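You operate a simulated robot arm through the tools that you are given. There is no shell and no other tool. Be economical: measure what you need, move in short steps, check, and stop when the job is done.

Carry out the task below with a simulated two-armed robot. There is one attempt and no reset: what you move stays moved.

JOB
Empty hopper B into the bins without mixing colours.
Fine: black onto black, silver onto silver, brass into the empty bin between them; leave the other hoppers and the filling machine alone.

The check looks at the end state, three seconds after you hand in, the way a careful person would. Anything else that was tipped, shoved, dropped, spilled or broken makes it a failure.

ROBOT AND FRAMES
Two 7-joint arms with two-finger parallel grippers on one trunk, hanging from a carriage that runs on a rail from [-1443, 12] to [737, -6] (x, y) and turns from -325 to 363 degrees about z. Base frame: it is fixed where the carriage stands at the start and does not move with it; the origin is on the floor, on the carriage's upright axis, x ahead of it, y to its left, z up. Units: mm, degrees, N and s.
The left shoulder is at the start at [40, 161, 1485], the right one opposite. With the tool pointing down near the work surface each hand reaches from about 100 to 600 mm from the robot's upright axis, wherever it stands, measured 20 degrees to its own side. Places, roughly: filling machine [1400, 500, 700]; left brown button [1200, 300, 800]; middle brown button [1300, 300, 800]; middle grey button [500, 200, 800]; orange button [400, 300, 800]; right brown button [1400, 300, 800]; sorting machine [600, 500, 800]; white button [600, 300, 800]. Payload 4.4 kg a hand.
The TCP of each hand is the grasp point between the finger pads, 23 mm short of the fingertips. In the tool frame z runs along the fingers and y along their closing line. Largest opening 94 mm; finger width 38, thickness 10; the body of the gripper, 54 by 96 mm, starts 39 mm behind the TCP.
Orientation is told as [roll, pitch, yaw] about the base's x, y, z axes, in that order, counted from this pose: with the fingers straight down and closing along the base's y, the tool's x points along the base's -x, its y along +y and its z along -z.

CONTROLS
- The arms move only by the tool arm_command. It takes "left_moves", "right_moves" or both (then of equal length, played together; a hand with none holds still); each is a list of rows, each a list of 7 numbers: the shift along the tool's x, y, z in mm, then the turn, a rotation vector about the tool's x, y, z in degrees, then the closure, from 0 (fully open) to 1 (shut). In form: [[dx, dy, dz, wx, wy, wz, fingers], ...]. A call has 1 to 8 rows; each row is the pose to reach, as a shift and turn from the pose commanded when the call began, along the tool's axes at that moment. Each row takes 0.2 s and may step no farther than 50 mm and 8.6 degrees from the row before; otherwise, or with a gripper value out of range, the whole call is refused. Where a pose cannot be reached the arm comes as near as it can. A force on the tool above 80 N (or 10 N above the force at the start of the call, whichever is more), or a blocked arm, ends the call early, and 0.2 s more pass. Each finger travels about 45 mm/s and halts on what it meets, pressing with about 23 N; the grip force reading is that of the motor and also rises with nothing between the fingers. The clock runs only during rows and for 0.2 s after the last one: add rows that repeat a pose to give the fingers time. It gives the time, the measured TCP pose, the force on the tool (base axes), the opening and the grip force at its end, in the units of the frame above (readings bear some noise), with the torque about the TCP (base axes, N m) and any sound that the robot's microphone picked up.
- Cameras (640 x 400 px; columns grow to the right, rows downward): "scene" is now at [190.6, 43.8, 1760.9]; the picture's right is [0.81, -0.59, 0.00], its down [-0.55, -0.76, -0.36] and it looks along [0.21, 0.29, -0.93] (base axes); focal length 248 px, centre (320, 200). "left" rides on the left gripper at [86, -16, -75] in its tool frame; the picture's right is [0.18, 0.98, 0.00], its down [-0.58, 0.11, -0.81] and it looks along [-0.79, 0.15, 0.59] (tool axes); focal length 243 px, centre (320, 200). "right" rides on the right gripper at [86, 16, -74] in its tool frame; the picture's right is [-0.18, 0.98, 0.00], its down [-0.58, -0.11, -0.81] and it looks along [-0.79, -0.15, 0.59] (tool axes); focal length 243 px, centre (320, 200).
- camera(camera): a new picture of that camera. The clock stands still meanwhile.
- move_column(by): slides the trunk up (or, below 0, down) by that many mm; the arms and the scene camera ride with it, the base frame stays. It gives what a move gives, with no picture.
- steer(legs): drives the robot by 1 to 6 legs, each [ahead, left, turn to the left] in mm, mm and degrees, along the robot's own axes; the way and the turn of a leg run together, so that a leg with both is an arc; at most 1500 mm and 180 degrees a leg. The arms and the cameras ride along, it lands a little off, and it stops where it bumps. It keeps to its track: a leg is cut to what the track allows. It gives what a move gives.
- head_to(pan, tilt): turns the head with the scene camera to pan (to the left, within 86 degrees either way) and tilt (down, from -29 to 69), counted from straight ahead of the robot. It gives what a move gives.
- probe_pixels(camera, pixels): for up to 12 pixels [column, row] of the newest picture of that camera ("zoom" is the newest enlarged one), the place [x, y, z] in the base frame of the surface seen there, good to about 2 mm, but the place of the scene camera against the robot may be out by one fixed shift of up to 12 mm in any direction. The clock stands still meanwhile.
- close_up(camera, box): a new picture of the part [left, top, right, bottom] of that camera's present view, enlarged. The clock stands still meanwhile.
- finish_job(): hands the job in; it is judged then, once.

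Keep the steps short. Do not move on a guess: measure, check each grasp and each placing, and mend mistakes. In all there are 80 turns and 58 pictures (those below and enlarged ones count). Leave the grippers open and the arms clear of the work at the hand-in unless told otherwise, and finish with a single line.

The tools are called after ">>>" as a command line: name --argument value ..., lists and objects as JSON in quotes. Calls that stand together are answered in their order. arm_command: Moves the arms, as the interface text tells. Its arguments: {"type":"object","properties":{"left_moves":{"type":"array"},"right_moves":{"type":"array"}},"required":[]} The other tools are called the same way: move_column (by) slides the trunk up or down; steer (legs) drives the base; head_to (pan, tilt) turns the head that bears the scene camera; camera (camera) takes a picture; probe_pixels (camera, pixels) gives the place of the surface under pixels of a picture; close_up (camera, box) takes an enlarged picture of a part of a camera's view; finish_job () hands the job in.

At the start:

```text
time: 0.0
left_tool_pos: [229.7, 302.5, 1122.0]
left_orientation: [0.0, 0.0, 0.0]
left_wrist_force: [0.4, 1.0, 0.5]
left_torque: [0.01, -0.02, -0.03]
left_opening: 93.9
left_gripper_force: 0.0
right_tool_pos: [502.0, 41.9, 1068.6]
right_orientation: [0.1, -0.1, -0.1]
right_wrist_force: [0.2, 1.2, 0.4]
right_torque: [0.0, 0.0, 0.01]
right_opening: 93.9
right_gripper_force: 0.0
trunk travel left (down, up): [-622.0, 148.0]
robot x, y, heading: [-0.4, -1.4, 0.1]
head pan, tilt: [54.2, 68.8]
```

scene: 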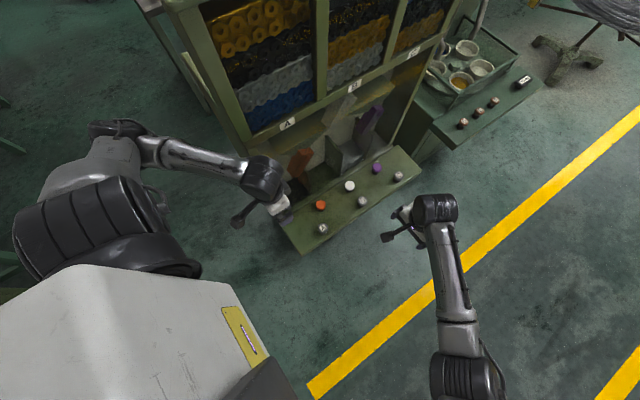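
right: 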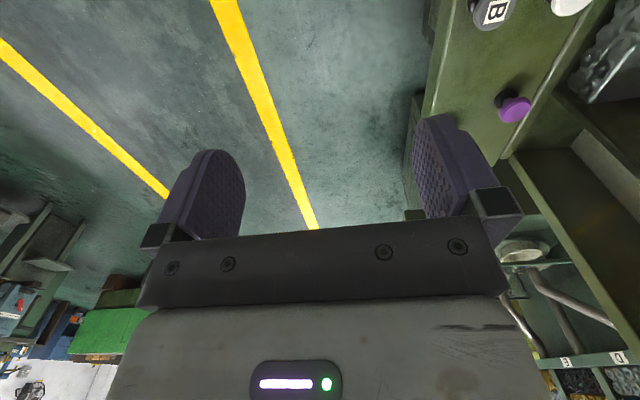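
left: 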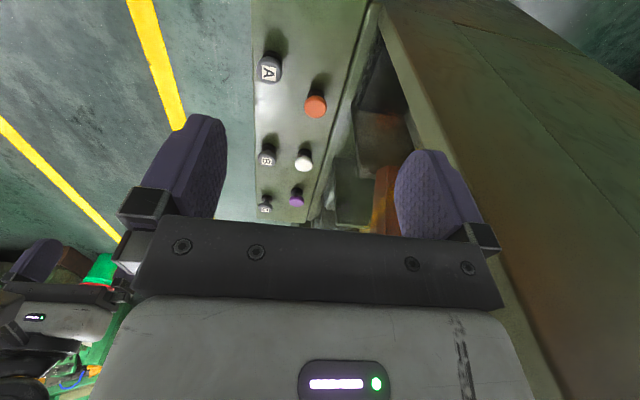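

The sorting machine shows hoppers A, B and C with layered contents, coloured buttons and grey lettered buttons. I'll take enlarged views to understand it before touching anything.

>>> close_up --camera "scene" --box '[180, 0, 460, 175]'

>>> close_up --camera "scene" --box '[260, 90, 440, 250]'

```text
2.29 times, centred on (320, 88) of scene
```

zoom: 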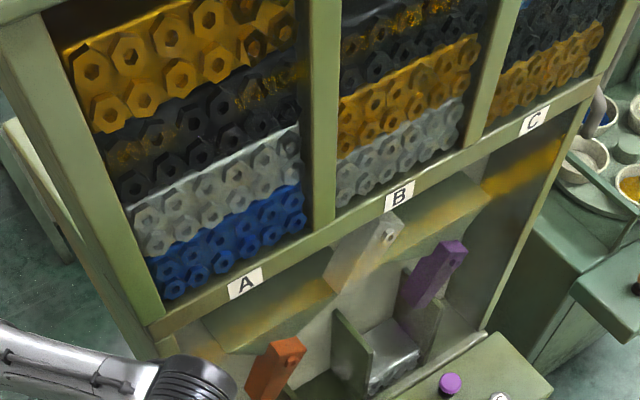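

```text
2.50 times, centred on (350, 170) of scene
```

zoom: 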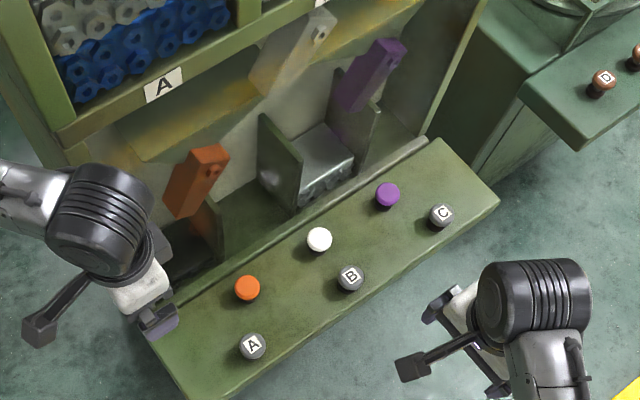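

I'll measure the buttons, flaps and bins in the last enlarged view: A (253,347), B (350,278), C (441,215), orange (247,288), white (319,239), purple (387,194), plus the flaps, dividers and machine front.

>>> probe_pixels --camera "zoom" --pixels '[[253, 347], [350, 278], [441, 215], [247, 288], [319, 239], [387, 194], [210, 155], [385, 48], [275, 120], [325, 185], [165, 85], [319, 30]]'

>>> head_to --pan 54 --tilt 45

>>> camera --camera "scene"

```text
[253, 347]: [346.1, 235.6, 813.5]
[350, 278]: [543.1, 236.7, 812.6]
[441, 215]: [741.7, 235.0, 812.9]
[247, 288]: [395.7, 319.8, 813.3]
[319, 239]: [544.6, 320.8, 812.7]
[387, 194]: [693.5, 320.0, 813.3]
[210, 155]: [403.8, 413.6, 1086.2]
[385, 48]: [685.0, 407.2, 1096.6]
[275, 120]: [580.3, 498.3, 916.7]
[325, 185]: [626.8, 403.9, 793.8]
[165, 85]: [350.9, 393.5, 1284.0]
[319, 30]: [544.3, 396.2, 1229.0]
```

```text
time: 0.9
left_tool_pos: [229.8, 302.8, 1122.5]
left_orientation: [0.1, 0.0, 0.0]
left_wrist_force: [-0.2, 0.2, -0.1]
left_torque: [-0.03, -0.03, 0.03]
left_opening: 93.9
left_gripper_force: 0.1
right_tool_pos: [501.6, 40.5, 1070.0]
right_orientation: [0.0, 0.0, 0.0]
right_wrist_force: [0.0, 1.0, 0.3]
right_torque: [0.0, 0.0, 0.01]
right_opening: 94.2
right_gripper_force: 0.0
trunk travel left (down, up): [-622.0, 148.0]
robot x, y, heading: [1.4, -0.4, 0.0]
head pan, tilt: [54.0, 45.0]
```

```text
52 pictures are left
```

scene: 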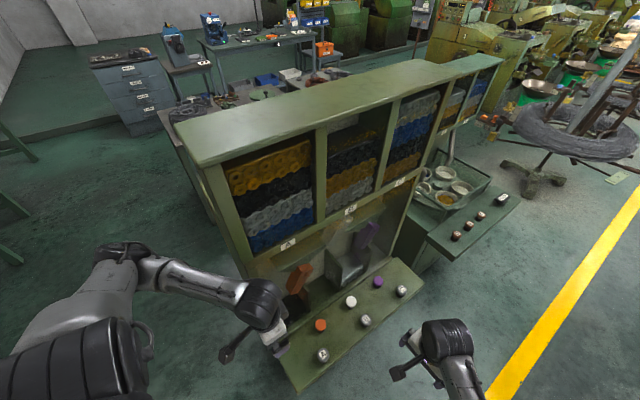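

The sorting machine sits at x 300–790 with its front at y≈395; the left hand at y≈302, z≈1122 clears it. I'll drive 250 mm ahead and look at it more squarely.

>>> steer --legs '[[250, 0, 0]]'

>>> head_to --pan 80 --tilt 50

>>> camera --camera "scene"

```text
time: 2.0
left_tool_pos: [263.1, 291.6, 1119.0]
left_orientation: [-1.4, 1.8, -0.7]
left_wrist_force: [-0.2, 1.3, -0.5]
left_torque: [-0.03, 0.05, 0.0]
left_opening: 93.9
left_gripper_force: 0.1
right_tool_pos: [555.6, 45.7, 1063.6]
right_orientation: [-0.1, 0.5, 0.9]
right_wrist_force: [-0.4, -0.1, -0.1]
right_torque: [0.02, -0.03, 0.01]
right_opening: 94.1
right_gripper_force: 0.0
trunk travel left (down, up): [-622.0, 148.0]
robot x, y, heading: [61.7, 0.1, 0.8]
head pan, tilt: [54.0, 45.0]
stopped in leg 1: the robot was blocked; the commanded pose is now the measured one
```

```text
time: 2.9
left_tool_pos: [261.4, 291.0, 1118.9]
left_orientation: [-1.4, 2.1, -1.0]
left_wrist_force: [-0.1, -0.3, -0.6]
left_torque: [-0.03, -0.01, 0.01]
left_opening: 93.8
left_gripper_force: 0.1
right_tool_pos: [554.2, 43.8, 1062.9]
right_orientation: [-0.2, 0.6, 0.7]
right_wrist_force: [0.3, 0.3, -0.5]
right_torque: [-0.01, -0.01, 0.0]
right_opening: 93.9
right_gripper_force: 0.0
trunk travel left (down, up): [-622.0, 148.0]
robot x, y, heading: [69.9, -0.4, 0.7]
head pan, tilt: [80.0, 50.0]
```

```text
51 pictures are left
```

scene: 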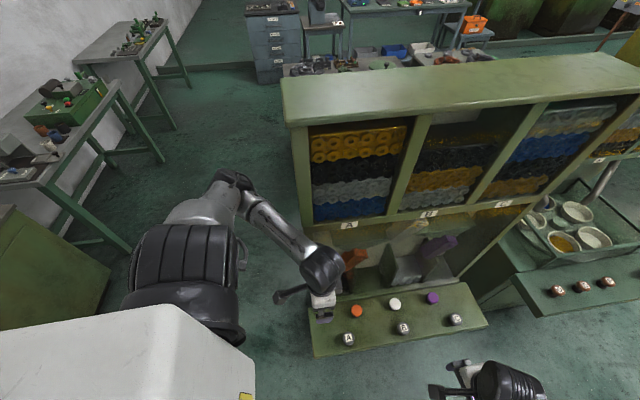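

The drive stopped at x≈62: the left forearm seems to have met the machine's left corner. I'll back off to where I started and check that nothing moved.

>>> steer --legs '[[-110, 0, 0]]'

>>> head_to --pan 70 --tilt 50

>>> camera --camera "scene"

```text
time: 4.1
left_tool_pos: [170.1, 296.4, 1122.9]
left_orientation: [-1.0, 0.9, -0.6]
left_wrist_force: [0.4, 0.0, 0.1]
left_torque: [-0.01, -0.03, -0.03]
left_opening: 93.8
left_gripper_force: 0.1
right_tool_pos: [459.9, 46.0, 1068.3]
right_orientation: [-0.1, 0.0, 0.7]
right_wrist_force: [-0.5, -0.4, 0.7]
right_torque: [0.0, -0.02, 0.01]
right_opening: 93.9
right_gripper_force: 0.1
trunk travel left (down, up): [-622.0, 148.0]
robot x, y, heading: [-41.2, 0.7, 0.7]
head pan, tilt: [80.0, 50.0]
```

```text
time: 4.8
left_tool_pos: [171.0, 296.3, 1122.3]
left_orientation: [-1.0, 0.9, -0.6]
left_wrist_force: [0.5, 0.7, 0.3]
left_torque: [0.01, 0.03, 0.0]
left_opening: 93.8
left_gripper_force: 0.1
right_tool_pos: [460.6, 47.7, 1068.8]
right_orientation: [-0.1, -0.1, 0.7]
right_wrist_force: [0.2, 0.0, 0.0]
right_torque: [0.05, -0.01, 0.0]
right_opening: 94.0
right_gripper_force: 0.1
trunk travel left (down, up): [-622.0, 148.0]
robot x, y, heading: [-48.1, 2.2, 0.7]
head pan, tilt: [70.0, 50.0]
```

```text
50 pictures are left
```

scene: 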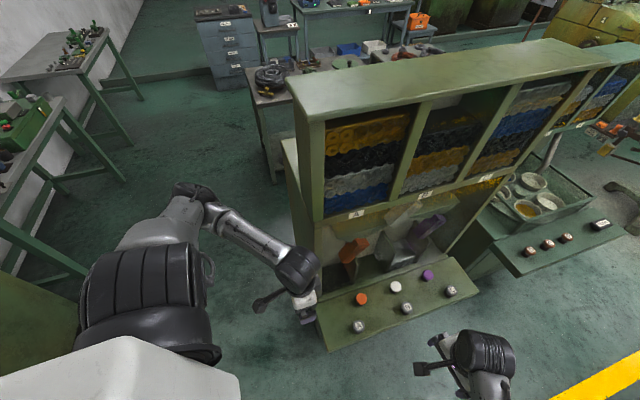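

Nothing appears shifted. I'll measure the left elbow, the forearm, the machine corner, the shelf corners and the neighbouring tables so I can plan a safe turn.

>>> probe_pixels --camera "scene" --pixels '[[192, 190], [250, 235], [297, 265], [320, 225], [320, 345], [480, 285], [65, 110], [80, 262], [55, 200], [265, 95], [540, 277], [20, 130]]'

```text
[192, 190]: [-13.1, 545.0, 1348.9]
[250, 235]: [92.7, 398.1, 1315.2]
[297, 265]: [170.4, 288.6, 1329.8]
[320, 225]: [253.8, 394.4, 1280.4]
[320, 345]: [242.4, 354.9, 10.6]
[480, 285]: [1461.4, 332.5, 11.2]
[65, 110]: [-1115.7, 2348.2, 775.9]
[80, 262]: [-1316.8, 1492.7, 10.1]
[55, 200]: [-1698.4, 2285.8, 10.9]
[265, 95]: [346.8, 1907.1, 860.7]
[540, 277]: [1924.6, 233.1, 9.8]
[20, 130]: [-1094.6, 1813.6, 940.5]
```

The tables are far away, so I'll retract the right hand by 290 mm toward the trunk and 150 mm to its own side. Then I'll back along the rail to x≈-400 to turn there.

>>> arm_command --right_moves '[[41, -21, 0, 0, 0, 0, 0], [82, -42, 0, 0, 0, 0, 0], [123, -63, 0, 0, 0, 0, 0], [164, -85, 0, 0, 0, 0, 0], [205, -106, 0, 0, 0, 0, 0], [246, -128, 0, 0, 0, 0, 0], [287, -149, 0, 0, 0, 0, 0], [287, -149, 0, 0, 0, 0, 0]]'

>>> steer --legs '[[-350, 0, 0]]'

>>> head_to --pan -40 --tilt 50

>>> camera --camera "scene"

```text
time: 6.6
left_tool_pos: [170.9, 295.7, 1122.4]
left_orientation: [-0.9, 0.9, -0.6]
left_wrist_force: [0.9, 0.1, 0.7]
left_torque: [-0.01, 0.01, -0.01]
left_opening: 94.4
left_gripper_force: 0.0
right_tool_pos: [174.5, -106.9, 1069.6]
right_orientation: [0.0, 0.0, 0.7]
right_wrist_force: [0.0, 0.0, 1.1]
right_torque: [-0.03, -0.01, -0.02]
right_opening: 93.8
right_gripper_force: 0.1
trunk travel left (down, up): [-622.0, 148.0]
robot x, y, heading: [-41.5, 0.5, 0.4]
head pan, tilt: [70.0, 50.0]
```

```text
time: 8.9
left_tool_pos: [-190.2, 299.2, 1122.2]
left_orientation: [-1.0, 1.0, -0.6]
left_wrist_force: [-0.4, 0.0, -0.9]
left_torque: [-0.01, 0.01, -0.01]
left_opening: 93.8
left_gripper_force: 0.2
right_tool_pos: [-183.8, -103.5, 1069.3]
right_orientation: [-0.1, 0.0, 0.7]
right_wrist_force: [0.2, -0.6, -0.7]
right_torque: [0.0, 0.0, -0.02]
right_opening: 93.8
right_gripper_force: 0.0
trunk travel left (down, up): [-622.0, 148.0]
robot x, y, heading: [-400.4, 6.2, 0.6]
head pan, tilt: [70.0, 50.0]
```

```text
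time: 10.8
left_tool_pos: [-187.9, 299.4, 1121.9]
left_orientation: [-1.0, 0.8, -0.6]
left_wrist_force: [0.2, 0.4, -0.7]
left_torque: [0.01, -0.01, -0.04]
left_opening: 94.2
left_gripper_force: 0.0
right_tool_pos: [-182.6, -103.4, 1067.8]
right_orientation: [0.0, 0.0, 0.6]
right_wrist_force: [-0.4, -0.8, 0.5]
right_torque: [-0.02, -0.01, 0.02]
right_opening: 94.1
right_gripper_force: 0.0
trunk travel left (down, up): [-622.0, 148.0]
robot x, y, heading: [-396.0, 3.7, 0.8]
head pan, tilt: [-40.0, 50.0]
```

```text
49 pictures are left
```

scene: 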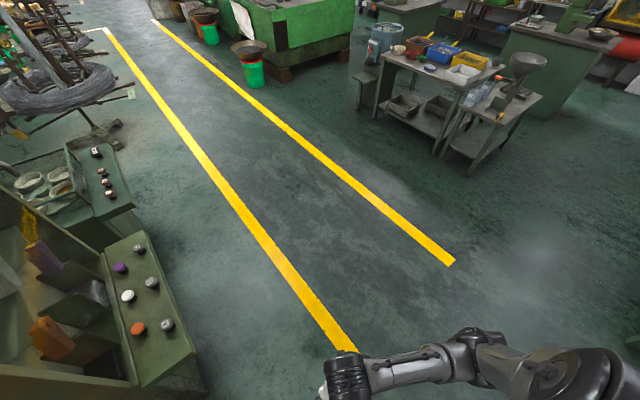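

The right side is clear to the benches far off. I'll turn 90° left here, then drive sideways to stand in front of the machine at x≈400.

>>> steer --legs '[[0, 0, 89.2], [0, -400, 0]]'

>>> head_to --pan -30 --tilt 45

>>> camera --camera "scene"

```text
time: 17.1
left_tool_pos: [-280.8, 227.1, 1123.1]
left_orientation: [-1.1, 0.9, 86.6]
left_wrist_force: [0.7, 0.4, 1.0]
left_torque: [0.0, 0.03, 0.0]
left_opening: 93.8
left_gripper_force: 0.1
right_tool_pos: [121.9, 213.1, 1068.5]
right_orientation: [-0.1, 0.1, 88.0]
right_wrist_force: [0.8, -0.4, -0.8]
right_torque: [0.01, 0.02, -0.01]
right_opening: 94.0
right_gripper_force: 0.1
trunk travel left (down, up): [-622.0, 148.0]
robot x, y, heading: [5.6, -3.1, 88.2]
head pan, tilt: [-40.0, 50.0]
```

```text
time: 17.8
left_tool_pos: [-280.1, 227.5, 1122.3]
left_orientation: [-1.0, 0.9, 86.7]
left_wrist_force: [0.3, 0.1, 0.0]
left_torque: [-0.01, -0.02, -0.01]
left_opening: 93.9
left_gripper_force: 0.1
right_tool_pos: [121.2, 213.4, 1069.4]
right_orientation: [0.0, 0.1, 88.0]
right_wrist_force: [-0.1, -0.3, -0.3]
right_torque: [0.02, 0.02, 0.03]
right_opening: 93.9
right_gripper_force: 0.1
trunk travel left (down, up): [-622.0, 148.0]
robot x, y, heading: [4.9, 2.2, 88.1]
head pan, tilt: [-30.0, 45.0]
```

```text
48 pictures are left
```

scene: 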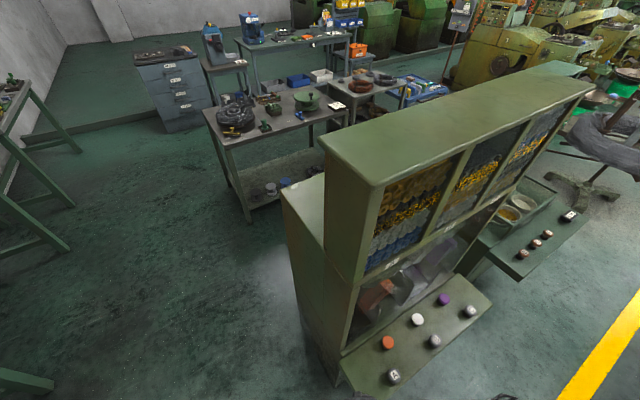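

The path is clear, so I'll slide 400 mm further right and take a square view.

>>> steer --legs '[[0, -400, 1.8]]'

>>> head_to --pan -18 --tilt 58

>>> camera --camera "scene"

```text
time: 20.3
left_tool_pos: [113.9, 213.1, 1123.3]
left_orientation: [-1.0, 0.9, 88.5]
left_wrist_force: [-0.1, 0.1, -0.2]
left_torque: [0.02, 0.02, 0.0]
left_opening: 94.3
left_gripper_force: 0.1
right_tool_pos: [515.4, 213.5, 1067.9]
right_orientation: [-0.1, 0.0, 89.8]
right_wrist_force: [-0.8, 0.2, 0.4]
right_torque: [0.01, 0.01, 0.03]
right_opening: 94.1
right_gripper_force: 0.0
trunk travel left (down, up): [-622.0, 148.0]
robot x, y, heading: [406.8, -5.0, 90.0]
head pan, tilt: [-30.0, 45.0]
```

```text
time: 21.0
left_tool_pos: [112.3, 214.1, 1122.0]
left_orientation: [-1.0, 0.9, 88.5]
left_wrist_force: [-0.4, -0.2, -0.5]
left_torque: [0.01, 0.03, 0.0]
left_opening: 93.9
left_gripper_force: 0.2
right_tool_pos: [516.7, 211.8, 1068.0]
right_orientation: [-0.1, 0.0, 89.9]
right_wrist_force: [0.5, -0.4, -0.9]
right_torque: [0.01, 0.0, 0.02]
right_opening: 93.9
right_gripper_force: 0.0
trunk travel left (down, up): [-622.0, 148.0]
robot x, y, heading: [404.0, -1.1, 89.7]
head pan, tilt: [-18.0, 58.0]
```

```text
47 pictures are left
```

scene: 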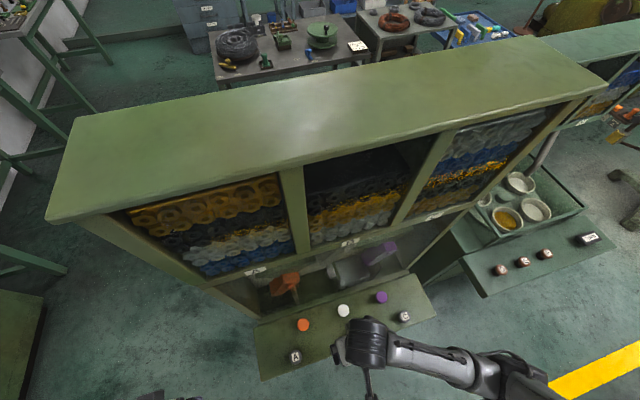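

The scene camera sits too high to see under the hoppers. The right hand camera faces the machine at z≈1142, so I'll use that.

>>> camera --camera "right"

```text
46 pictures are left
```

right: 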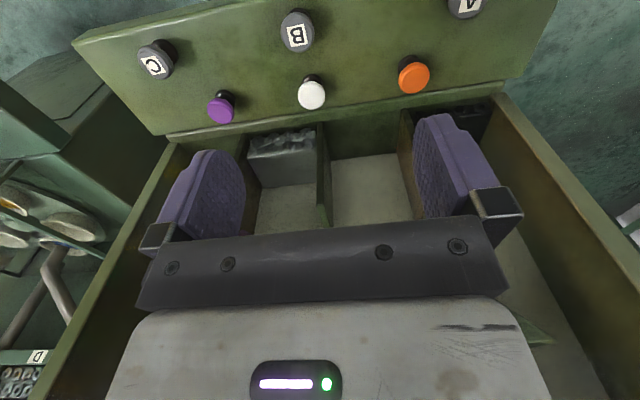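

The image is upside down: the right bin holds silver, the middle is empty, and the left is hidden. For a frontal view I'll draw the right hand back to about (650, 100) so it clears the shelf edge (y≈200), then lower the trunk 400 mm.

>>> arm_command --right_moves '[[30, -35, 0, 0, 0, 0, 0], [60, -70, 0, 0, 0, 0, 0], [90, -105, 0, 0, 0, 0, 0], [115, -140, 0, 0, 0, 0, 0], [115, -140, 0, 0, 0, 0, 0]]'

>>> move_column --by -200

>>> head_to --pan -20 --tilt 55

>>> camera --camera "scene"

```text
time: 22.2
left_tool_pos: [113.3, 213.8, 1122.9]
left_orientation: [-1.0, 0.9, 88.6]
left_wrist_force: [-0.2, 0.5, -0.5]
left_torque: [0.01, 0.01, 0.01]
left_opening: 93.8
left_gripper_force: 0.0
right_tool_pos: [653.1, 101.3, 1051.0]
right_orientation: [0.0, 0.1, 89.7]
right_wrist_force: [0.3, 0.5, 1.0]
right_torque: [0.01, 0.02, 0.0]
right_opening: 93.9
right_gripper_force: 0.1
right hand out of reach, approached as far as the arm can: row 3, 4, 5
trunk travel left (down, up): [-622.0, 148.0]
robot x, y, heading: [403.2, -2.1, 90.2]
head pan, tilt: [-18.0, 58.0]
```

```text
time: 24.4
left_tool_pos: [111.2, 213.8, 923.4]
left_orientation: [-1.1, 0.9, 88.4]
left_wrist_force: [0.7, -0.1, -0.1]
left_torque: [0.0, -0.01, -0.02]
left_opening: 94.0
left_gripper_force: 0.0
right_tool_pos: [654.1, 103.4, 849.9]
right_orientation: [-0.1, 0.0, 89.7]
right_wrist_force: [-0.2, 0.3, -0.1]
right_torque: [-0.02, -0.03, 0.0]
right_opening: 94.0
right_gripper_force: 0.1
trunk travel left (down, up): [-422.0, 348.0]
robot x, y, heading: [406.9, -4.6, 90.0]
head pan, tilt: [-18.0, 58.0]
```

```text
time: 25.0
left_tool_pos: [111.7, 213.6, 922.8]
left_orientation: [-1.0, 0.9, 88.6]
left_wrist_force: [-0.7, -1.1, -1.0]
left_torque: [0.0, -0.02, -0.02]
left_opening: 94.0
left_gripper_force: 0.1
right_tool_pos: [653.9, 102.8, 850.5]
right_orientation: [-0.1, 0.0, 89.8]
right_wrist_force: [-0.3, 0.0, -0.7]
right_torque: [0.02, 0.0, -0.01]
right_opening: 94.0
right_gripper_force: 0.0
trunk travel left (down, up): [-422.0, 348.0]
robot x, y, heading: [406.0, -3.4, 89.7]
head pan, tilt: [-20.0, 55.0]
```

```text
45 pictures are left
```

scene: 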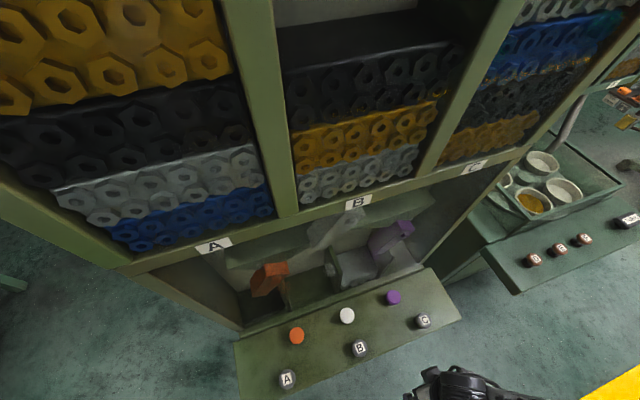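

Hopper B holds three layers: silver at the bottom, then brass, then black on top. I'll lower another 250 mm to see the flaps and bins face on.

>>> move_column --by -250

>>> head_to --pan -20 --tilt 50

>>> camera --camera "scene"

```text
time: 27.6
left_tool_pos: [112.6, 213.1, 672.2]
left_orientation: [-1.0, 0.9, 88.5]
left_wrist_force: [-0.1, -0.8, 0.1]
left_torque: [0.02, 0.02, 0.01]
left_opening: 93.8
left_gripper_force: 0.1
right_tool_pos: [653.3, 103.5, 600.3]
right_orientation: [-0.1, 0.0, 89.7]
right_wrist_force: [0.1, -0.1, 0.0]
right_torque: [0.01, -0.01, 0.01]
right_opening: 94.0
right_gripper_force: 0.1
trunk travel left (down, up): [-172.0, 598.0]
robot x, y, heading: [403.1, -2.3, 90.0]
head pan, tilt: [-20.0, 55.0]
```

```text
time: 28.3
left_tool_pos: [112.2, 213.4, 673.6]
left_orientation: [-1.0, 1.0, 88.4]
left_wrist_force: [0.4, -0.1, -0.1]
left_torque: [0.01, -0.02, 0.0]
left_opening: 94.2
left_gripper_force: 0.1
right_tool_pos: [654.9, 103.8, 600.4]
right_orientation: [0.0, 0.0, 89.8]
right_wrist_force: [0.5, 0.7, 0.6]
right_torque: [-0.02, 0.0, -0.02]
right_opening: 93.9
right_gripper_force: 0.1
trunk travel left (down, up): [-172.0, 598.0]
robot x, y, heading: [405.3, -0.8, 90.0]
head pan, tilt: [-20.0, 50.0]
```

```text
44 pictures are left
```

scene: 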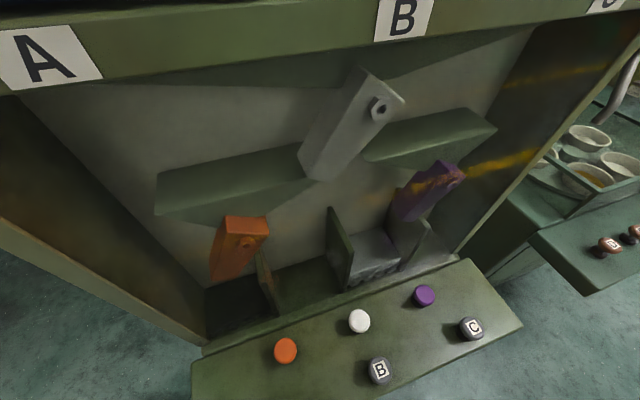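

Now I can see the routing. I'll enlarge the chute area to work out the flap pivots, ledges and bins.

>>> close_up --camera "scene" --box '[140, 40, 500, 300]'

>>> probe_pixels --camera "scene" --pixels '[[380, 107], [365, 72], [400, 97], [303, 165], [320, 180], [160, 190], [300, 180], [370, 150], [490, 128], [245, 242], [447, 180], [330, 60]]'

```text
1.54 times, centred on (320, 170) of scene
```

zoom: 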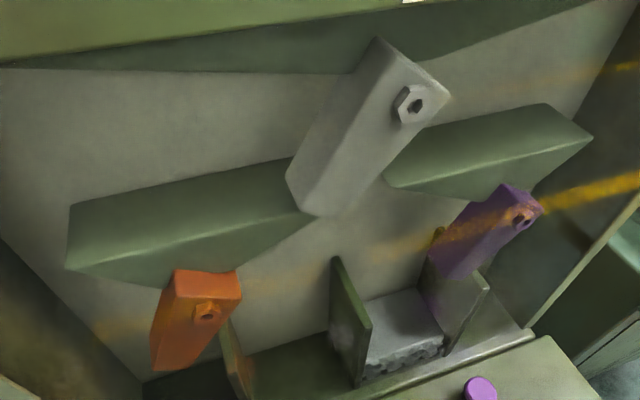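

```text
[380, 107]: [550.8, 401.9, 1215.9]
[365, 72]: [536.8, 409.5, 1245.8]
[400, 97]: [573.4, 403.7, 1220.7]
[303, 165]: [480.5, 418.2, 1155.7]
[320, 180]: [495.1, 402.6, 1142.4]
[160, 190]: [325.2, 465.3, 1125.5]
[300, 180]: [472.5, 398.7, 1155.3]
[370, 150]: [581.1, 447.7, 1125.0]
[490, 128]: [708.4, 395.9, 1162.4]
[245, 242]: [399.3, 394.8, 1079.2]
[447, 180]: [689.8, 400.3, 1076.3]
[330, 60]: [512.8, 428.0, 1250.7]
```

I'll probe the outlines of the two fixed ledges, the flaps and the bins in the enlarged picture to learn which way they slope.

>>> probe_pixels --camera "zoom" --pixels '[[74, 208], [72, 265], [185, 280], [300, 217], [282, 170], [180, 230], [392, 180], [490, 192], [580, 140], [543, 110], [440, 135], [480, 155]]'

>>> probe_pixels --camera "zoom" --pixels '[[200, 280], [165, 362], [190, 362], [207, 312], [522, 217], [510, 192], [445, 270], [340, 262], [228, 325], [485, 285], [400, 320], [270, 372]]'

```text
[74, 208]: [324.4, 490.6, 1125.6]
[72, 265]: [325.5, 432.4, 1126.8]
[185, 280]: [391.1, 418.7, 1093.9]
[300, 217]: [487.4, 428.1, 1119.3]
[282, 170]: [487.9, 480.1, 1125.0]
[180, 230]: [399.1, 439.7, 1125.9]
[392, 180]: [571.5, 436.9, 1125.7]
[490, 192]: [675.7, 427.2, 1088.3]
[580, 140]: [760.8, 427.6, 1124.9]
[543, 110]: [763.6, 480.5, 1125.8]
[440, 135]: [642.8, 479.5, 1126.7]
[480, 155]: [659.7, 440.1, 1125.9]
```

```text
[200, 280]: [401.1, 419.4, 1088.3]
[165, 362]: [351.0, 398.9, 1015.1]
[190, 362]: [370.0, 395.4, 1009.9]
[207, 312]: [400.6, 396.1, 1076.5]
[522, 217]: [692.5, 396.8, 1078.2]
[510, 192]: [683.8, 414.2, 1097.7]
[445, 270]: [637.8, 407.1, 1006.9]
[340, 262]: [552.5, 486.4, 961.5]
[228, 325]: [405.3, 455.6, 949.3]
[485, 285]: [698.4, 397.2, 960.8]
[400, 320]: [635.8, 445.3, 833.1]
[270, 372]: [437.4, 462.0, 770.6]
```

Reading the geometry: white pivots at x≈550, orange at x≈400 and purple at x≈692. Each one's lower end currently points left. The dividers at x≈405, 552 and 698 make four bins, so I'll check what is in the outer ones and read the labels.

>>> close_up --camera "scene" --box '[190, 230, 480, 400]'

>>> close_up --camera "scene" --box '[390, 170, 480, 290]'

```text
2.21 times, centred on (335, 315) of scene
```

zoom: 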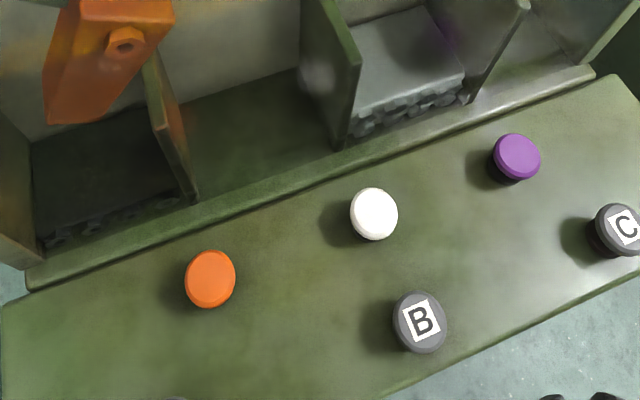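

```text
3.33 times, centred on (435, 230) of scene
```

zoom: 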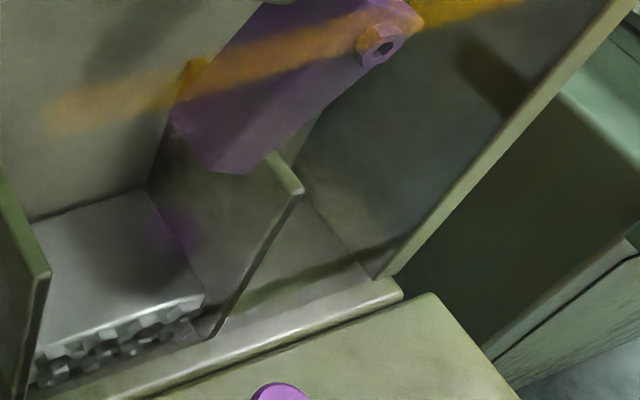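

Bins from left to right: black, empty, silver, empty. So the routes are:
- silver: white right, purple left
- brass: white left, orange right
- black: white left, orange left

I'll raise the trunk 250 mm, then lift the right hand and bring it above the white button with the fingers closed.

>>> move_column --by 250

>>> arm_command --right_moves '[[0, 0, -40, 0, 0, 0, 0.5], [0, 0, -70, 0, 0, 0, 1], [-40, 20, -70, 0, 0, 0, 1], [-80, 40, -70, 0, 0, 0, 1], [-120, 60, -70, 0, 0, 0, 1], [-120, 60, -70, 0, 0, 0, 1]]'

```text
time: 30.8
left_tool_pos: [112.7, 213.3, 923.4]
left_orientation: [-1.0, 0.8, 88.4]
left_wrist_force: [0.0, 0.1, 0.6]
left_torque: [0.01, 0.0, 0.03]
left_opening: 94.1
left_gripper_force: 0.0
right_tool_pos: [654.0, 102.6, 851.0]
right_orientation: [-0.1, -0.1, 89.8]
right_wrist_force: [-0.3, 0.6, 0.3]
right_torque: [-0.02, 0.02, -0.03]
right_opening: 94.1
right_gripper_force: 0.1
trunk travel left (down, up): [-422.0, 348.0]
robot x, y, heading: [405.1, -4.3, 89.9]
head pan, tilt: [-20.0, 50.0]
```

```text
time: 32.2
left_tool_pos: [112.8, 213.0, 922.9]
left_orientation: [-1.0, 1.0, 88.5]
left_wrist_force: [-0.1, 0.1, 0.0]
left_torque: [0.01, 0.06, -0.04]
left_opening: 94.0
left_gripper_force: 0.1
right_tool_pos: [596.2, 223.0, 919.1]
right_orientation: [0.0, 0.2, 89.9]
right_wrist_force: [0.5, 0.2, -0.6]
right_torque: [0.04, 0.01, 0.0]
right_opening: 0.3
right_gripper_force: 22.6
right hand out of reach, approached as far as the arm can: row 1, 2, 3, 4
trunk travel left (down, up): [-422.0, 348.0]
robot x, y, heading: [405.7, -5.6, 89.8]
head pan, tilt: [-20.0, 50.0]
```

The fingers are shut and the hand is at (596, 223, 919). I'll move it 98 mm forward and 51 mm left to hover over the white button, then check from both cameras.

>>> arm_command --right_moves '[[-33, 17, 10, 0, 0, 0, 1], [-66, 34, 20, 0, 0, 0, 1], [-98, 51, 30, 0, 0, 0, 1], [-98, 51, 30, 0, 0, 0, 1]]'

>>> camera --camera "right"

>>> camera --camera "scene"

```text
time: 33.2
left_tool_pos: [113.4, 212.0, 922.3]
left_orientation: [-1.0, 0.9, 88.5]
left_wrist_force: [-0.3, -0.1, 0.0]
left_torque: [-0.01, 0.05, -0.01]
left_opening: 93.8
left_gripper_force: 0.0
right_tool_pos: [543.8, 318.7, 891.3]
right_orientation: [-0.2, 0.0, 89.8]
right_wrist_force: [-1.0, -0.8, 1.2]
right_torque: [0.04, 0.04, 0.0]
right_opening: 0.0
right_gripper_force: 23.5
trunk travel left (down, up): [-422.0, 348.0]
robot x, y, heading: [403.6, -2.1, 89.8]
head pan, tilt: [-20.0, 50.0]
```

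```text
40 pictures are left
```

right: 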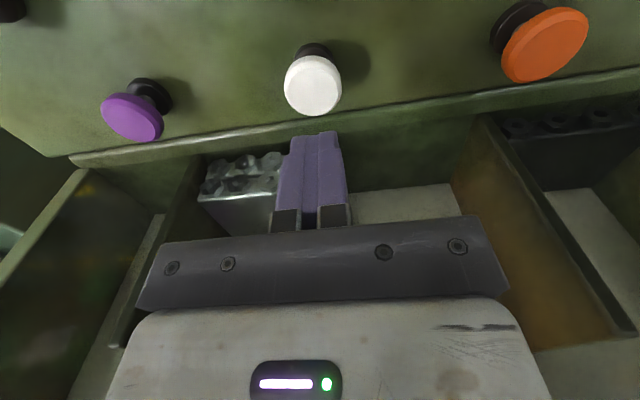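

```text
39 pictures are left
```

scene: 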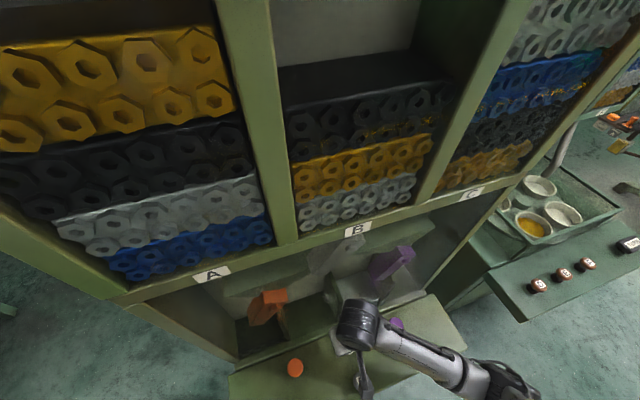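

I'll probe the buttons with the hand camera, which should be free of the scene camera's shift: white (313,85), purple (135,115), orange (545,48).

>>> probe_pixels --camera "right" --pixels '[[313, 90], [297, 68], [335, 105], [132, 118], [545, 50]]'

```text
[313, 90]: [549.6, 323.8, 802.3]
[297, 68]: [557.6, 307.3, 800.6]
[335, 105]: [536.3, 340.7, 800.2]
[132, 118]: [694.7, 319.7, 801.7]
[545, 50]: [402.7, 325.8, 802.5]
```

The hand camera puts the button tops at z≈801 and the white one at about (548, 323). Contact should come at TCP z≈824, so I'll press about 6 mm past that and come back up.

>>> arm_command --right_moves '[[-4, -4, 40, 0, 0, 0, 1], [-4, -4, 62, 0, 0, 0, 1], [-4, -4, 68, 0, 0, 0, 1], [-4, -4, 73, 0, 0, 0, 1], [-4, -4, 73, 0, 0, 0, 1]]'

>>> arm_command --right_moves '[[0, 0, -30, 0, 0, 0, 1], [0, 0, -70, 0, 0, 0, 1], [0, 0, -70, 0, 0, 0, 1]]'

>>> close_up --camera "scene" --box '[190, 180, 450, 340]'

```text
time: 34.4
left_tool_pos: [112.3, 213.3, 922.4]
left_orientation: [-0.9, 0.9, 88.5]
left_wrist_force: [-0.1, 0.9, 0.2]
left_torque: [0.0, 0.0, -0.05]
left_opening: 94.2
left_gripper_force: 0.0
right_tool_pos: [547.6, 324.9, 817.1]
right_orientation: [0.0, 0.0, 89.9]
right_wrist_force: [-1.1, 0.1, 4.3]
right_torque: [-0.06, 0.03, 0.02]
right_opening: 0.0
right_gripper_force: 22.9
trunk travel left (down, up): [-422.0, 348.0]
robot x, y, heading: [403.9, -1.7, 89.9]
head pan, tilt: [-20.0, 50.0]
```

```text
time: 35.2
left_tool_pos: [110.9, 212.3, 922.6]
left_orientation: [-1.0, 0.8, 88.5]
left_wrist_force: [0.5, 0.6, -0.2]
left_torque: [-0.02, -0.05, 0.0]
left_opening: 94.1
left_gripper_force: 0.0
right_tool_pos: [549.1, 324.7, 888.8]
right_orientation: [-0.1, 0.0, 89.8]
right_wrist_force: [-0.5, -0.1, -0.3]
right_torque: [-0.01, -0.04, -0.01]
right_opening: 0.1
right_gripper_force: 23.4
trunk travel left (down, up): [-422.0, 348.0]
robot x, y, heading: [408.3, -6.3, 89.9]
head pan, tilt: [-20.0, 50.0]
```

```text
2.46 times, centred on (320, 260) of scene
```

zoom: 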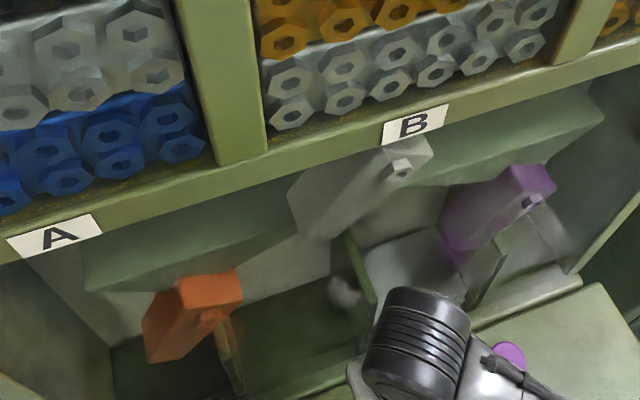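

The press gave only 4 N, no click, and the white flap still points left. I'll press deeper, in stages down to z≈808.

>>> arm_command --right_moves '[[0, 0, 40, 0, 0, 0, 1], [0, 0, 65, 0, 0, 0, 1], [0, 0, 73, 0, 0, 0, 1], [0, 0, 77, 0, 0, 0, 1], [0, 0, 80, 0, 0, 0, 1], [0, 0, 80, 0, 0, 0, 1]]'

>>> close_up --camera "scene" --box '[190, 180, 450, 340]'

```text
time: 36.6
left_tool_pos: [114.2, 213.6, 922.3]
left_orientation: [-1.0, 0.8, 88.5]
left_wrist_force: [-0.6, -0.7, -0.7]
left_torque: [0.02, 0.02, 0.0]
left_opening: 93.8
left_gripper_force: 0.1
right_tool_pos: [549.1, 324.9, 808.2]
right_orientation: [-0.1, 0.1, 89.8]
right_wrist_force: [3.8, -2.5, 12.7]
right_torque: [-0.03, -0.07, -0.04]
right_opening: 0.1
right_gripper_force: 22.8
trunk travel left (down, up): [-422.0, 348.0]
robot x, y, heading: [406.1, -5.0, 89.8]
head pan, tilt: [-20.0, 50.0]
heard: click
```

```text
2.46 times, centred on (320, 260) of scene
```

zoom: 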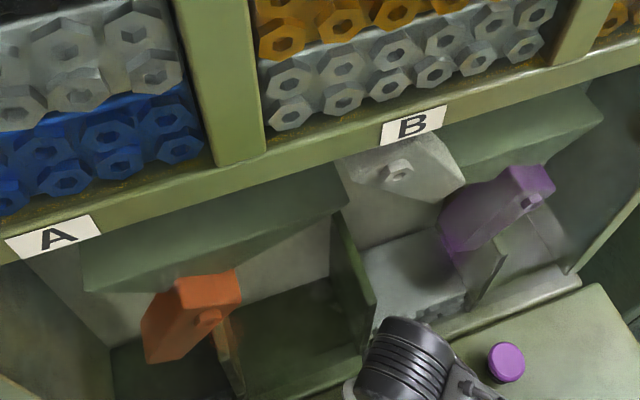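

Click, and the white flap now points right. I'll lift off and move back 86 mm to hover over grey button B at about (547, 239), then check that white stays right once released.

>>> arm_command --right_moves '[[0, 0, -40, 0, 0, 0, 1], [0, 0, -80, 0, 0, 0, 1], [43, 1, -80, 0, 0, 0, 1], [86, 2, -80, 0, 0, 0, 1], [86, 2, -80, 0, 0, 0, 1]]'

>>> camera --camera "right"

>>> close_up --camera "scene" --box '[190, 180, 450, 340]'

```text
time: 37.8
left_tool_pos: [112.9, 213.1, 923.5]
left_orientation: [-1.0, 0.9, 88.5]
left_wrist_force: [-0.5, 1.5, 0.2]
left_torque: [0.02, 0.0, -0.02]
left_opening: 94.0
left_gripper_force: 0.0
right_tool_pos: [546.9, 239.5, 889.7]
right_orientation: [0.0, 0.1, 89.8]
right_wrist_force: [-0.1, -0.8, 0.0]
right_torque: [0.0, 0.0, -0.02]
right_opening: 0.0
right_gripper_force: 23.2
trunk travel left (down, up): [-422.0, 348.0]
robot x, y, heading: [407.7, -4.2, 89.8]
head pan, tilt: [-20.0, 50.0]
```

```text
36 pictures are left
```

right: 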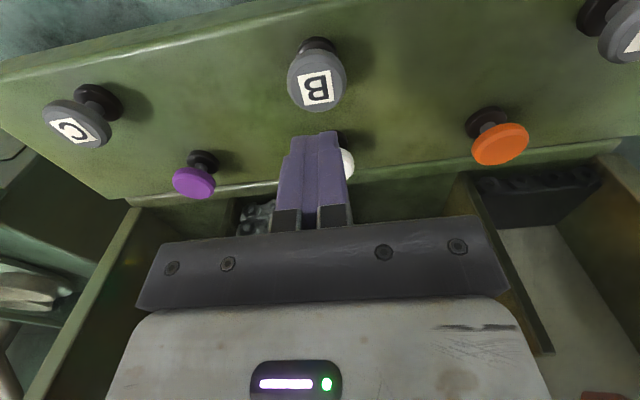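

```text
2.46 times, centred on (320, 260) of scene
```

zoom: 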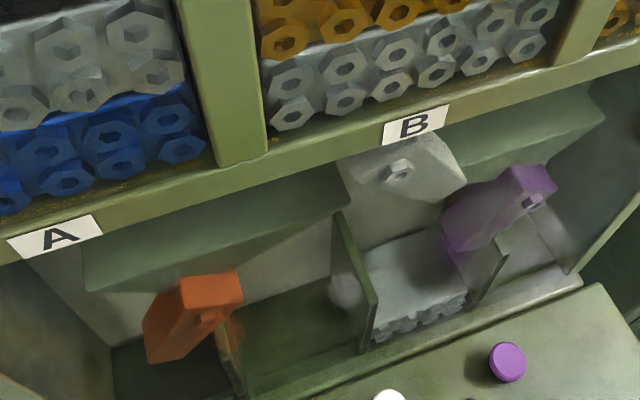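

White stays right and purple points left over the silver bin. I'll confirm B's location with the hand camera at (317,85) before pressing.

>>> probe_pixels --camera "right" --pixels '[[317, 88], [298, 72], [337, 105], [500, 145]]'

```text
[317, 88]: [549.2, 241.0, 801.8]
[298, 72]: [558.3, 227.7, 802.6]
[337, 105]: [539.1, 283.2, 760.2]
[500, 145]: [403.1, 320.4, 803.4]
```

B's top is at about (549, 240, 802), right under the hand. I'll press once to the click depth and lift straight off.

>>> arm_command --right_moves '[[0, -2, 40, 0, 0, 0, 1], [0, -2, 65, 0, 0, 0, 1], [0, -2, 75, 0, 0, 0, 1], [0, -2, 81, 0, 0, 0, 1], [0, -2, 60, 0, 0, 0, 1], [0, -2, 30, 0, 0, 0, 1], [0, -2, 0, 0, 0, 0, 1]]'

>>> camera --camera "scene"

```text
time: 39.4
left_tool_pos: [114.5, 216.3, 923.5]
left_orientation: [-1.0, 0.8, 88.5]
left_wrist_force: [-1.2, 1.1, -1.0]
left_torque: [-0.05, 0.02, 0.0]
left_opening: 93.7
left_gripper_force: 0.0
right_tool_pos: [549.0, 239.9, 888.4]
right_orientation: [-0.2, -0.1, 89.9]
right_wrist_force: [0.4, 0.2, -0.6]
right_torque: [-0.03, 0.04, -0.02]
right_opening: 0.0
right_gripper_force: 22.4
trunk travel left (down, up): [-422.0, 348.0]
robot x, y, heading: [405.9, -4.4, 89.9]
head pan, tilt: [-20.0, 50.0]
heard: click
```

```text
34 pictures are left
```

scene: 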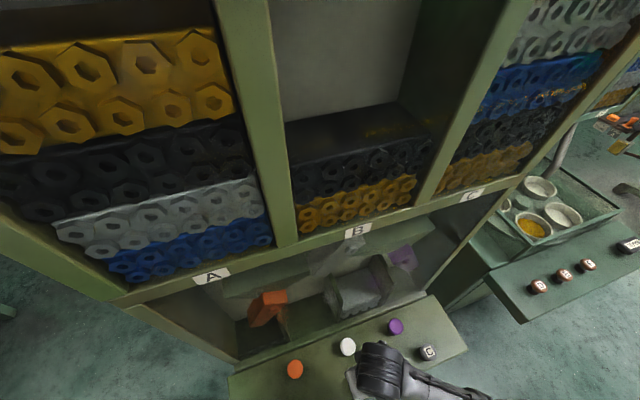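

One press released exactly the silver layer; brass is now at the bottom. I'll look closely at the bins and flaps, as the white flap may have changed.

>>> close_up --camera "scene" --box '[190, 180, 450, 340]'

```text
2.46 times, centred on (320, 260) of scene
```

zoom: 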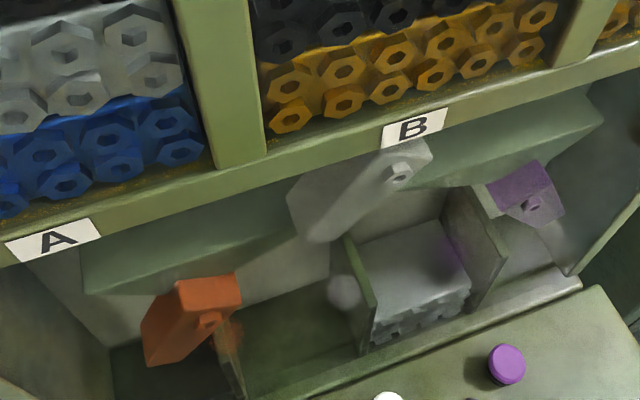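

Silver landed in the silver bin. The flaps it passed flipped behind it: white is now left, purple right, orange still left. Brass needs white left and orange right, so I'll move the hand over the orange button at about (402, 323).

>>> arm_command --right_moves '[[-20, 37, 0, 0, 0, 0, 1], [-41, 74, 0, 0, 0, 0, 1], [-62, 111, 0, 0, 0, 0, 1], [-83, 147, 0, 0, 0, 0, 1], [-83, 147, 0, 0, 0, 0, 1]]'

>>> camera --camera "right"

>>> probe_pixels --camera "right" --pixels '[[313, 85], [313, 65], [313, 105], [295, 85], [330, 85]]'

```text
time: 40.6
left_tool_pos: [113.4, 213.8, 922.5]
left_orientation: [-1.0, 0.8, 88.5]
left_wrist_force: [-0.4, -0.6, -0.4]
left_torque: [0.0, -0.02, 0.03]
left_opening: 93.9
left_gripper_force: 0.0
right_tool_pos: [402.7, 322.2, 888.8]
right_orientation: [-0.1, 0.0, 89.8]
right_wrist_force: [0.4, -0.2, 0.0]
right_torque: [0.0, -0.01, -0.01]
right_opening: 0.2
right_gripper_force: 23.1
trunk travel left (down, up): [-422.0, 348.0]
robot x, y, heading: [406.6, -2.0, 89.9]
head pan, tilt: [-20.0, 50.0]
```

```text
32 pictures are left
```

right: 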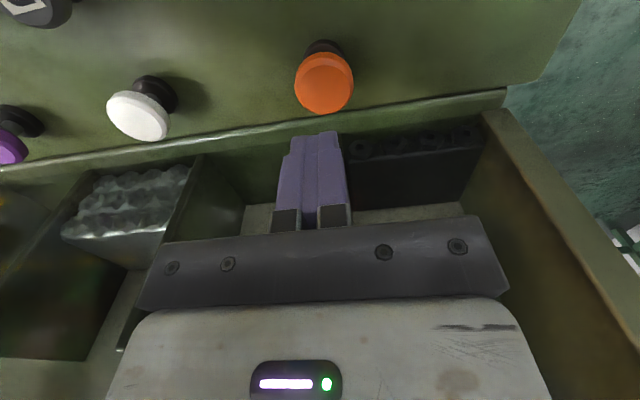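

```text
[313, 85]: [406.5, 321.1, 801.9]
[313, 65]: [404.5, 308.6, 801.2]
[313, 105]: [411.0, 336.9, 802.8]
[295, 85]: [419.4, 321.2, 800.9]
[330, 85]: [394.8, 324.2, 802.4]
```

The orange top is centred near (400, 322, 802), under the hand. I'll press once to the click, lift, and return halfway toward B so the view is clear.

>>> arm_command --right_moves '[[0, 2, 40, 0, 0, 0, 1], [0, 2, 65, 0, 0, 0, 1], [0, 2, 75, 0, 0, 0, 1], [0, 2, 81, 0, 0, 0, 1], [0, 2, 60, 0, 0, 0, 1], [0, 2, 30, 0, 0, 0, 1], [0, 2, 0, 0, 0, 0, 1]]'

>>> arm_command --right_moves '[[20, -37, 0, 0, 0, 0, 1], [41, -74, 0, 0, 0, 0, 1], [62, -111, 0, 0, 0, 0, 1], [82, -147, 0, 0, 0, 0, 1], [82, -147, 0, 0, 0, 0, 1]]'

>>> close_up --camera "scene" --box '[190, 180, 450, 340]'

```text
time: 42.2
left_tool_pos: [114.0, 217.3, 922.7]
left_orientation: [-1.1, 0.7, 88.6]
left_wrist_force: [0.0, 1.0, -0.7]
left_torque: [-0.02, 0.03, 0.02]
left_opening: 94.2
left_gripper_force: 0.1
right_tool_pos: [401.2, 324.7, 887.3]
right_orientation: [-0.1, 0.0, 89.8]
right_wrist_force: [1.1, 0.3, 0.8]
right_torque: [-0.04, 0.05, 0.01]
right_opening: 0.1
right_gripper_force: 22.9
trunk travel left (down, up): [-422.0, 348.0]
robot x, y, heading: [408.6, 0.3, 89.9]
head pan, tilt: [-20.0, 50.0]
heard: click
```

```text
time: 43.4
left_tool_pos: [111.2, 214.5, 924.3]
left_orientation: [-0.9, 0.8, 88.5]
left_wrist_force: [0.0, -1.0, 0.8]
left_torque: [0.01, -0.04, 0.01]
left_opening: 94.3
left_gripper_force: 0.2
right_tool_pos: [542.1, 241.5, 885.7]
right_orientation: [0.0, 0.0, 89.9]
right_wrist_force: [0.4, -0.4, 0.3]
right_torque: [-0.03, 0.0, 0.02]
right_opening: 0.0
right_gripper_force: 23.0
trunk travel left (down, up): [-422.0, 348.0]
robot x, y, heading: [407.1, -5.5, 89.8]
head pan, tilt: [-20.0, 50.0]
```

```text
2.46 times, centred on (320, 260) of scene
```

zoom: 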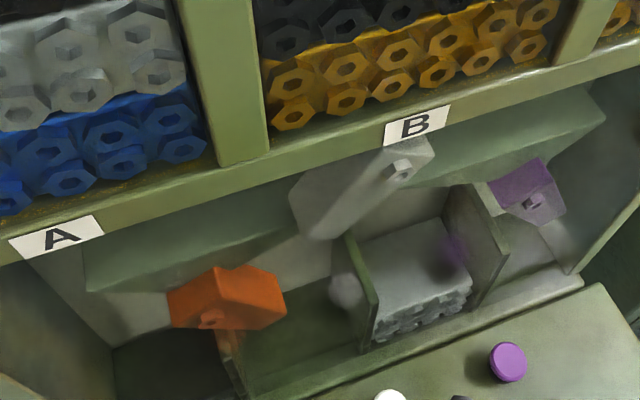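

Orange now points right into the empty bin and white points left. The hand reads (542, 241), so I'll shift 6 mm to B's centre and press once.

>>> arm_command --right_moves '[[0, -6, 40, 0, 0, 0, 1], [0, -6, 62, 0, 0, 0, 1], [0, -6, 73, 0, 0, 0, 1], [0, -6, 79, 0, 0, 0, 1], [0, -6, 60, 0, 0, 0, 1], [0, -6, 30, 0, 0, 0, 1], [0, -6, 0, 0, 0, 0, 1]]'

>>> close_up --camera "scene" --box '[190, 180, 450, 340]'

```text
time: 45.0
left_tool_pos: [113.0, 214.3, 922.6]
left_orientation: [-1.1, 1.0, 88.5]
left_wrist_force: [0.2, -0.4, 0.0]
left_torque: [-0.02, -0.03, -0.04]
left_opening: 94.0
left_gripper_force: 0.0
right_tool_pos: [551.6, 240.6, 888.5]
right_orientation: [-0.1, 0.0, 89.9]
right_wrist_force: [-0.3, 0.1, -0.1]
right_torque: [0.01, 0.04, 0.0]
right_opening: 0.2
right_gripper_force: 23.0
trunk travel left (down, up): [-422.0, 348.0]
robot x, y, heading: [401.9, -4.4, 89.9]
head pan, tilt: [-20.0, 50.0]
heard: click
```

```text
2.46 times, centred on (320, 260) of scene
```

zoom: 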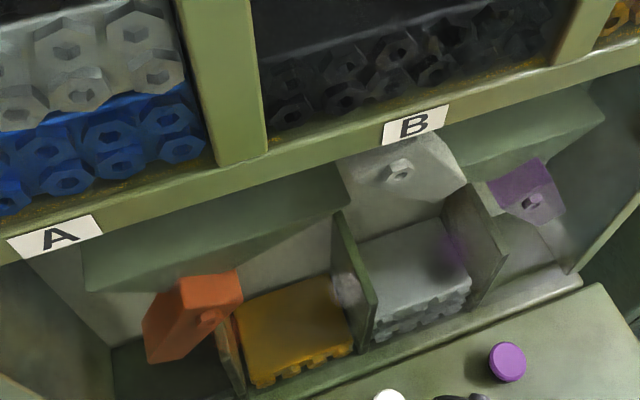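

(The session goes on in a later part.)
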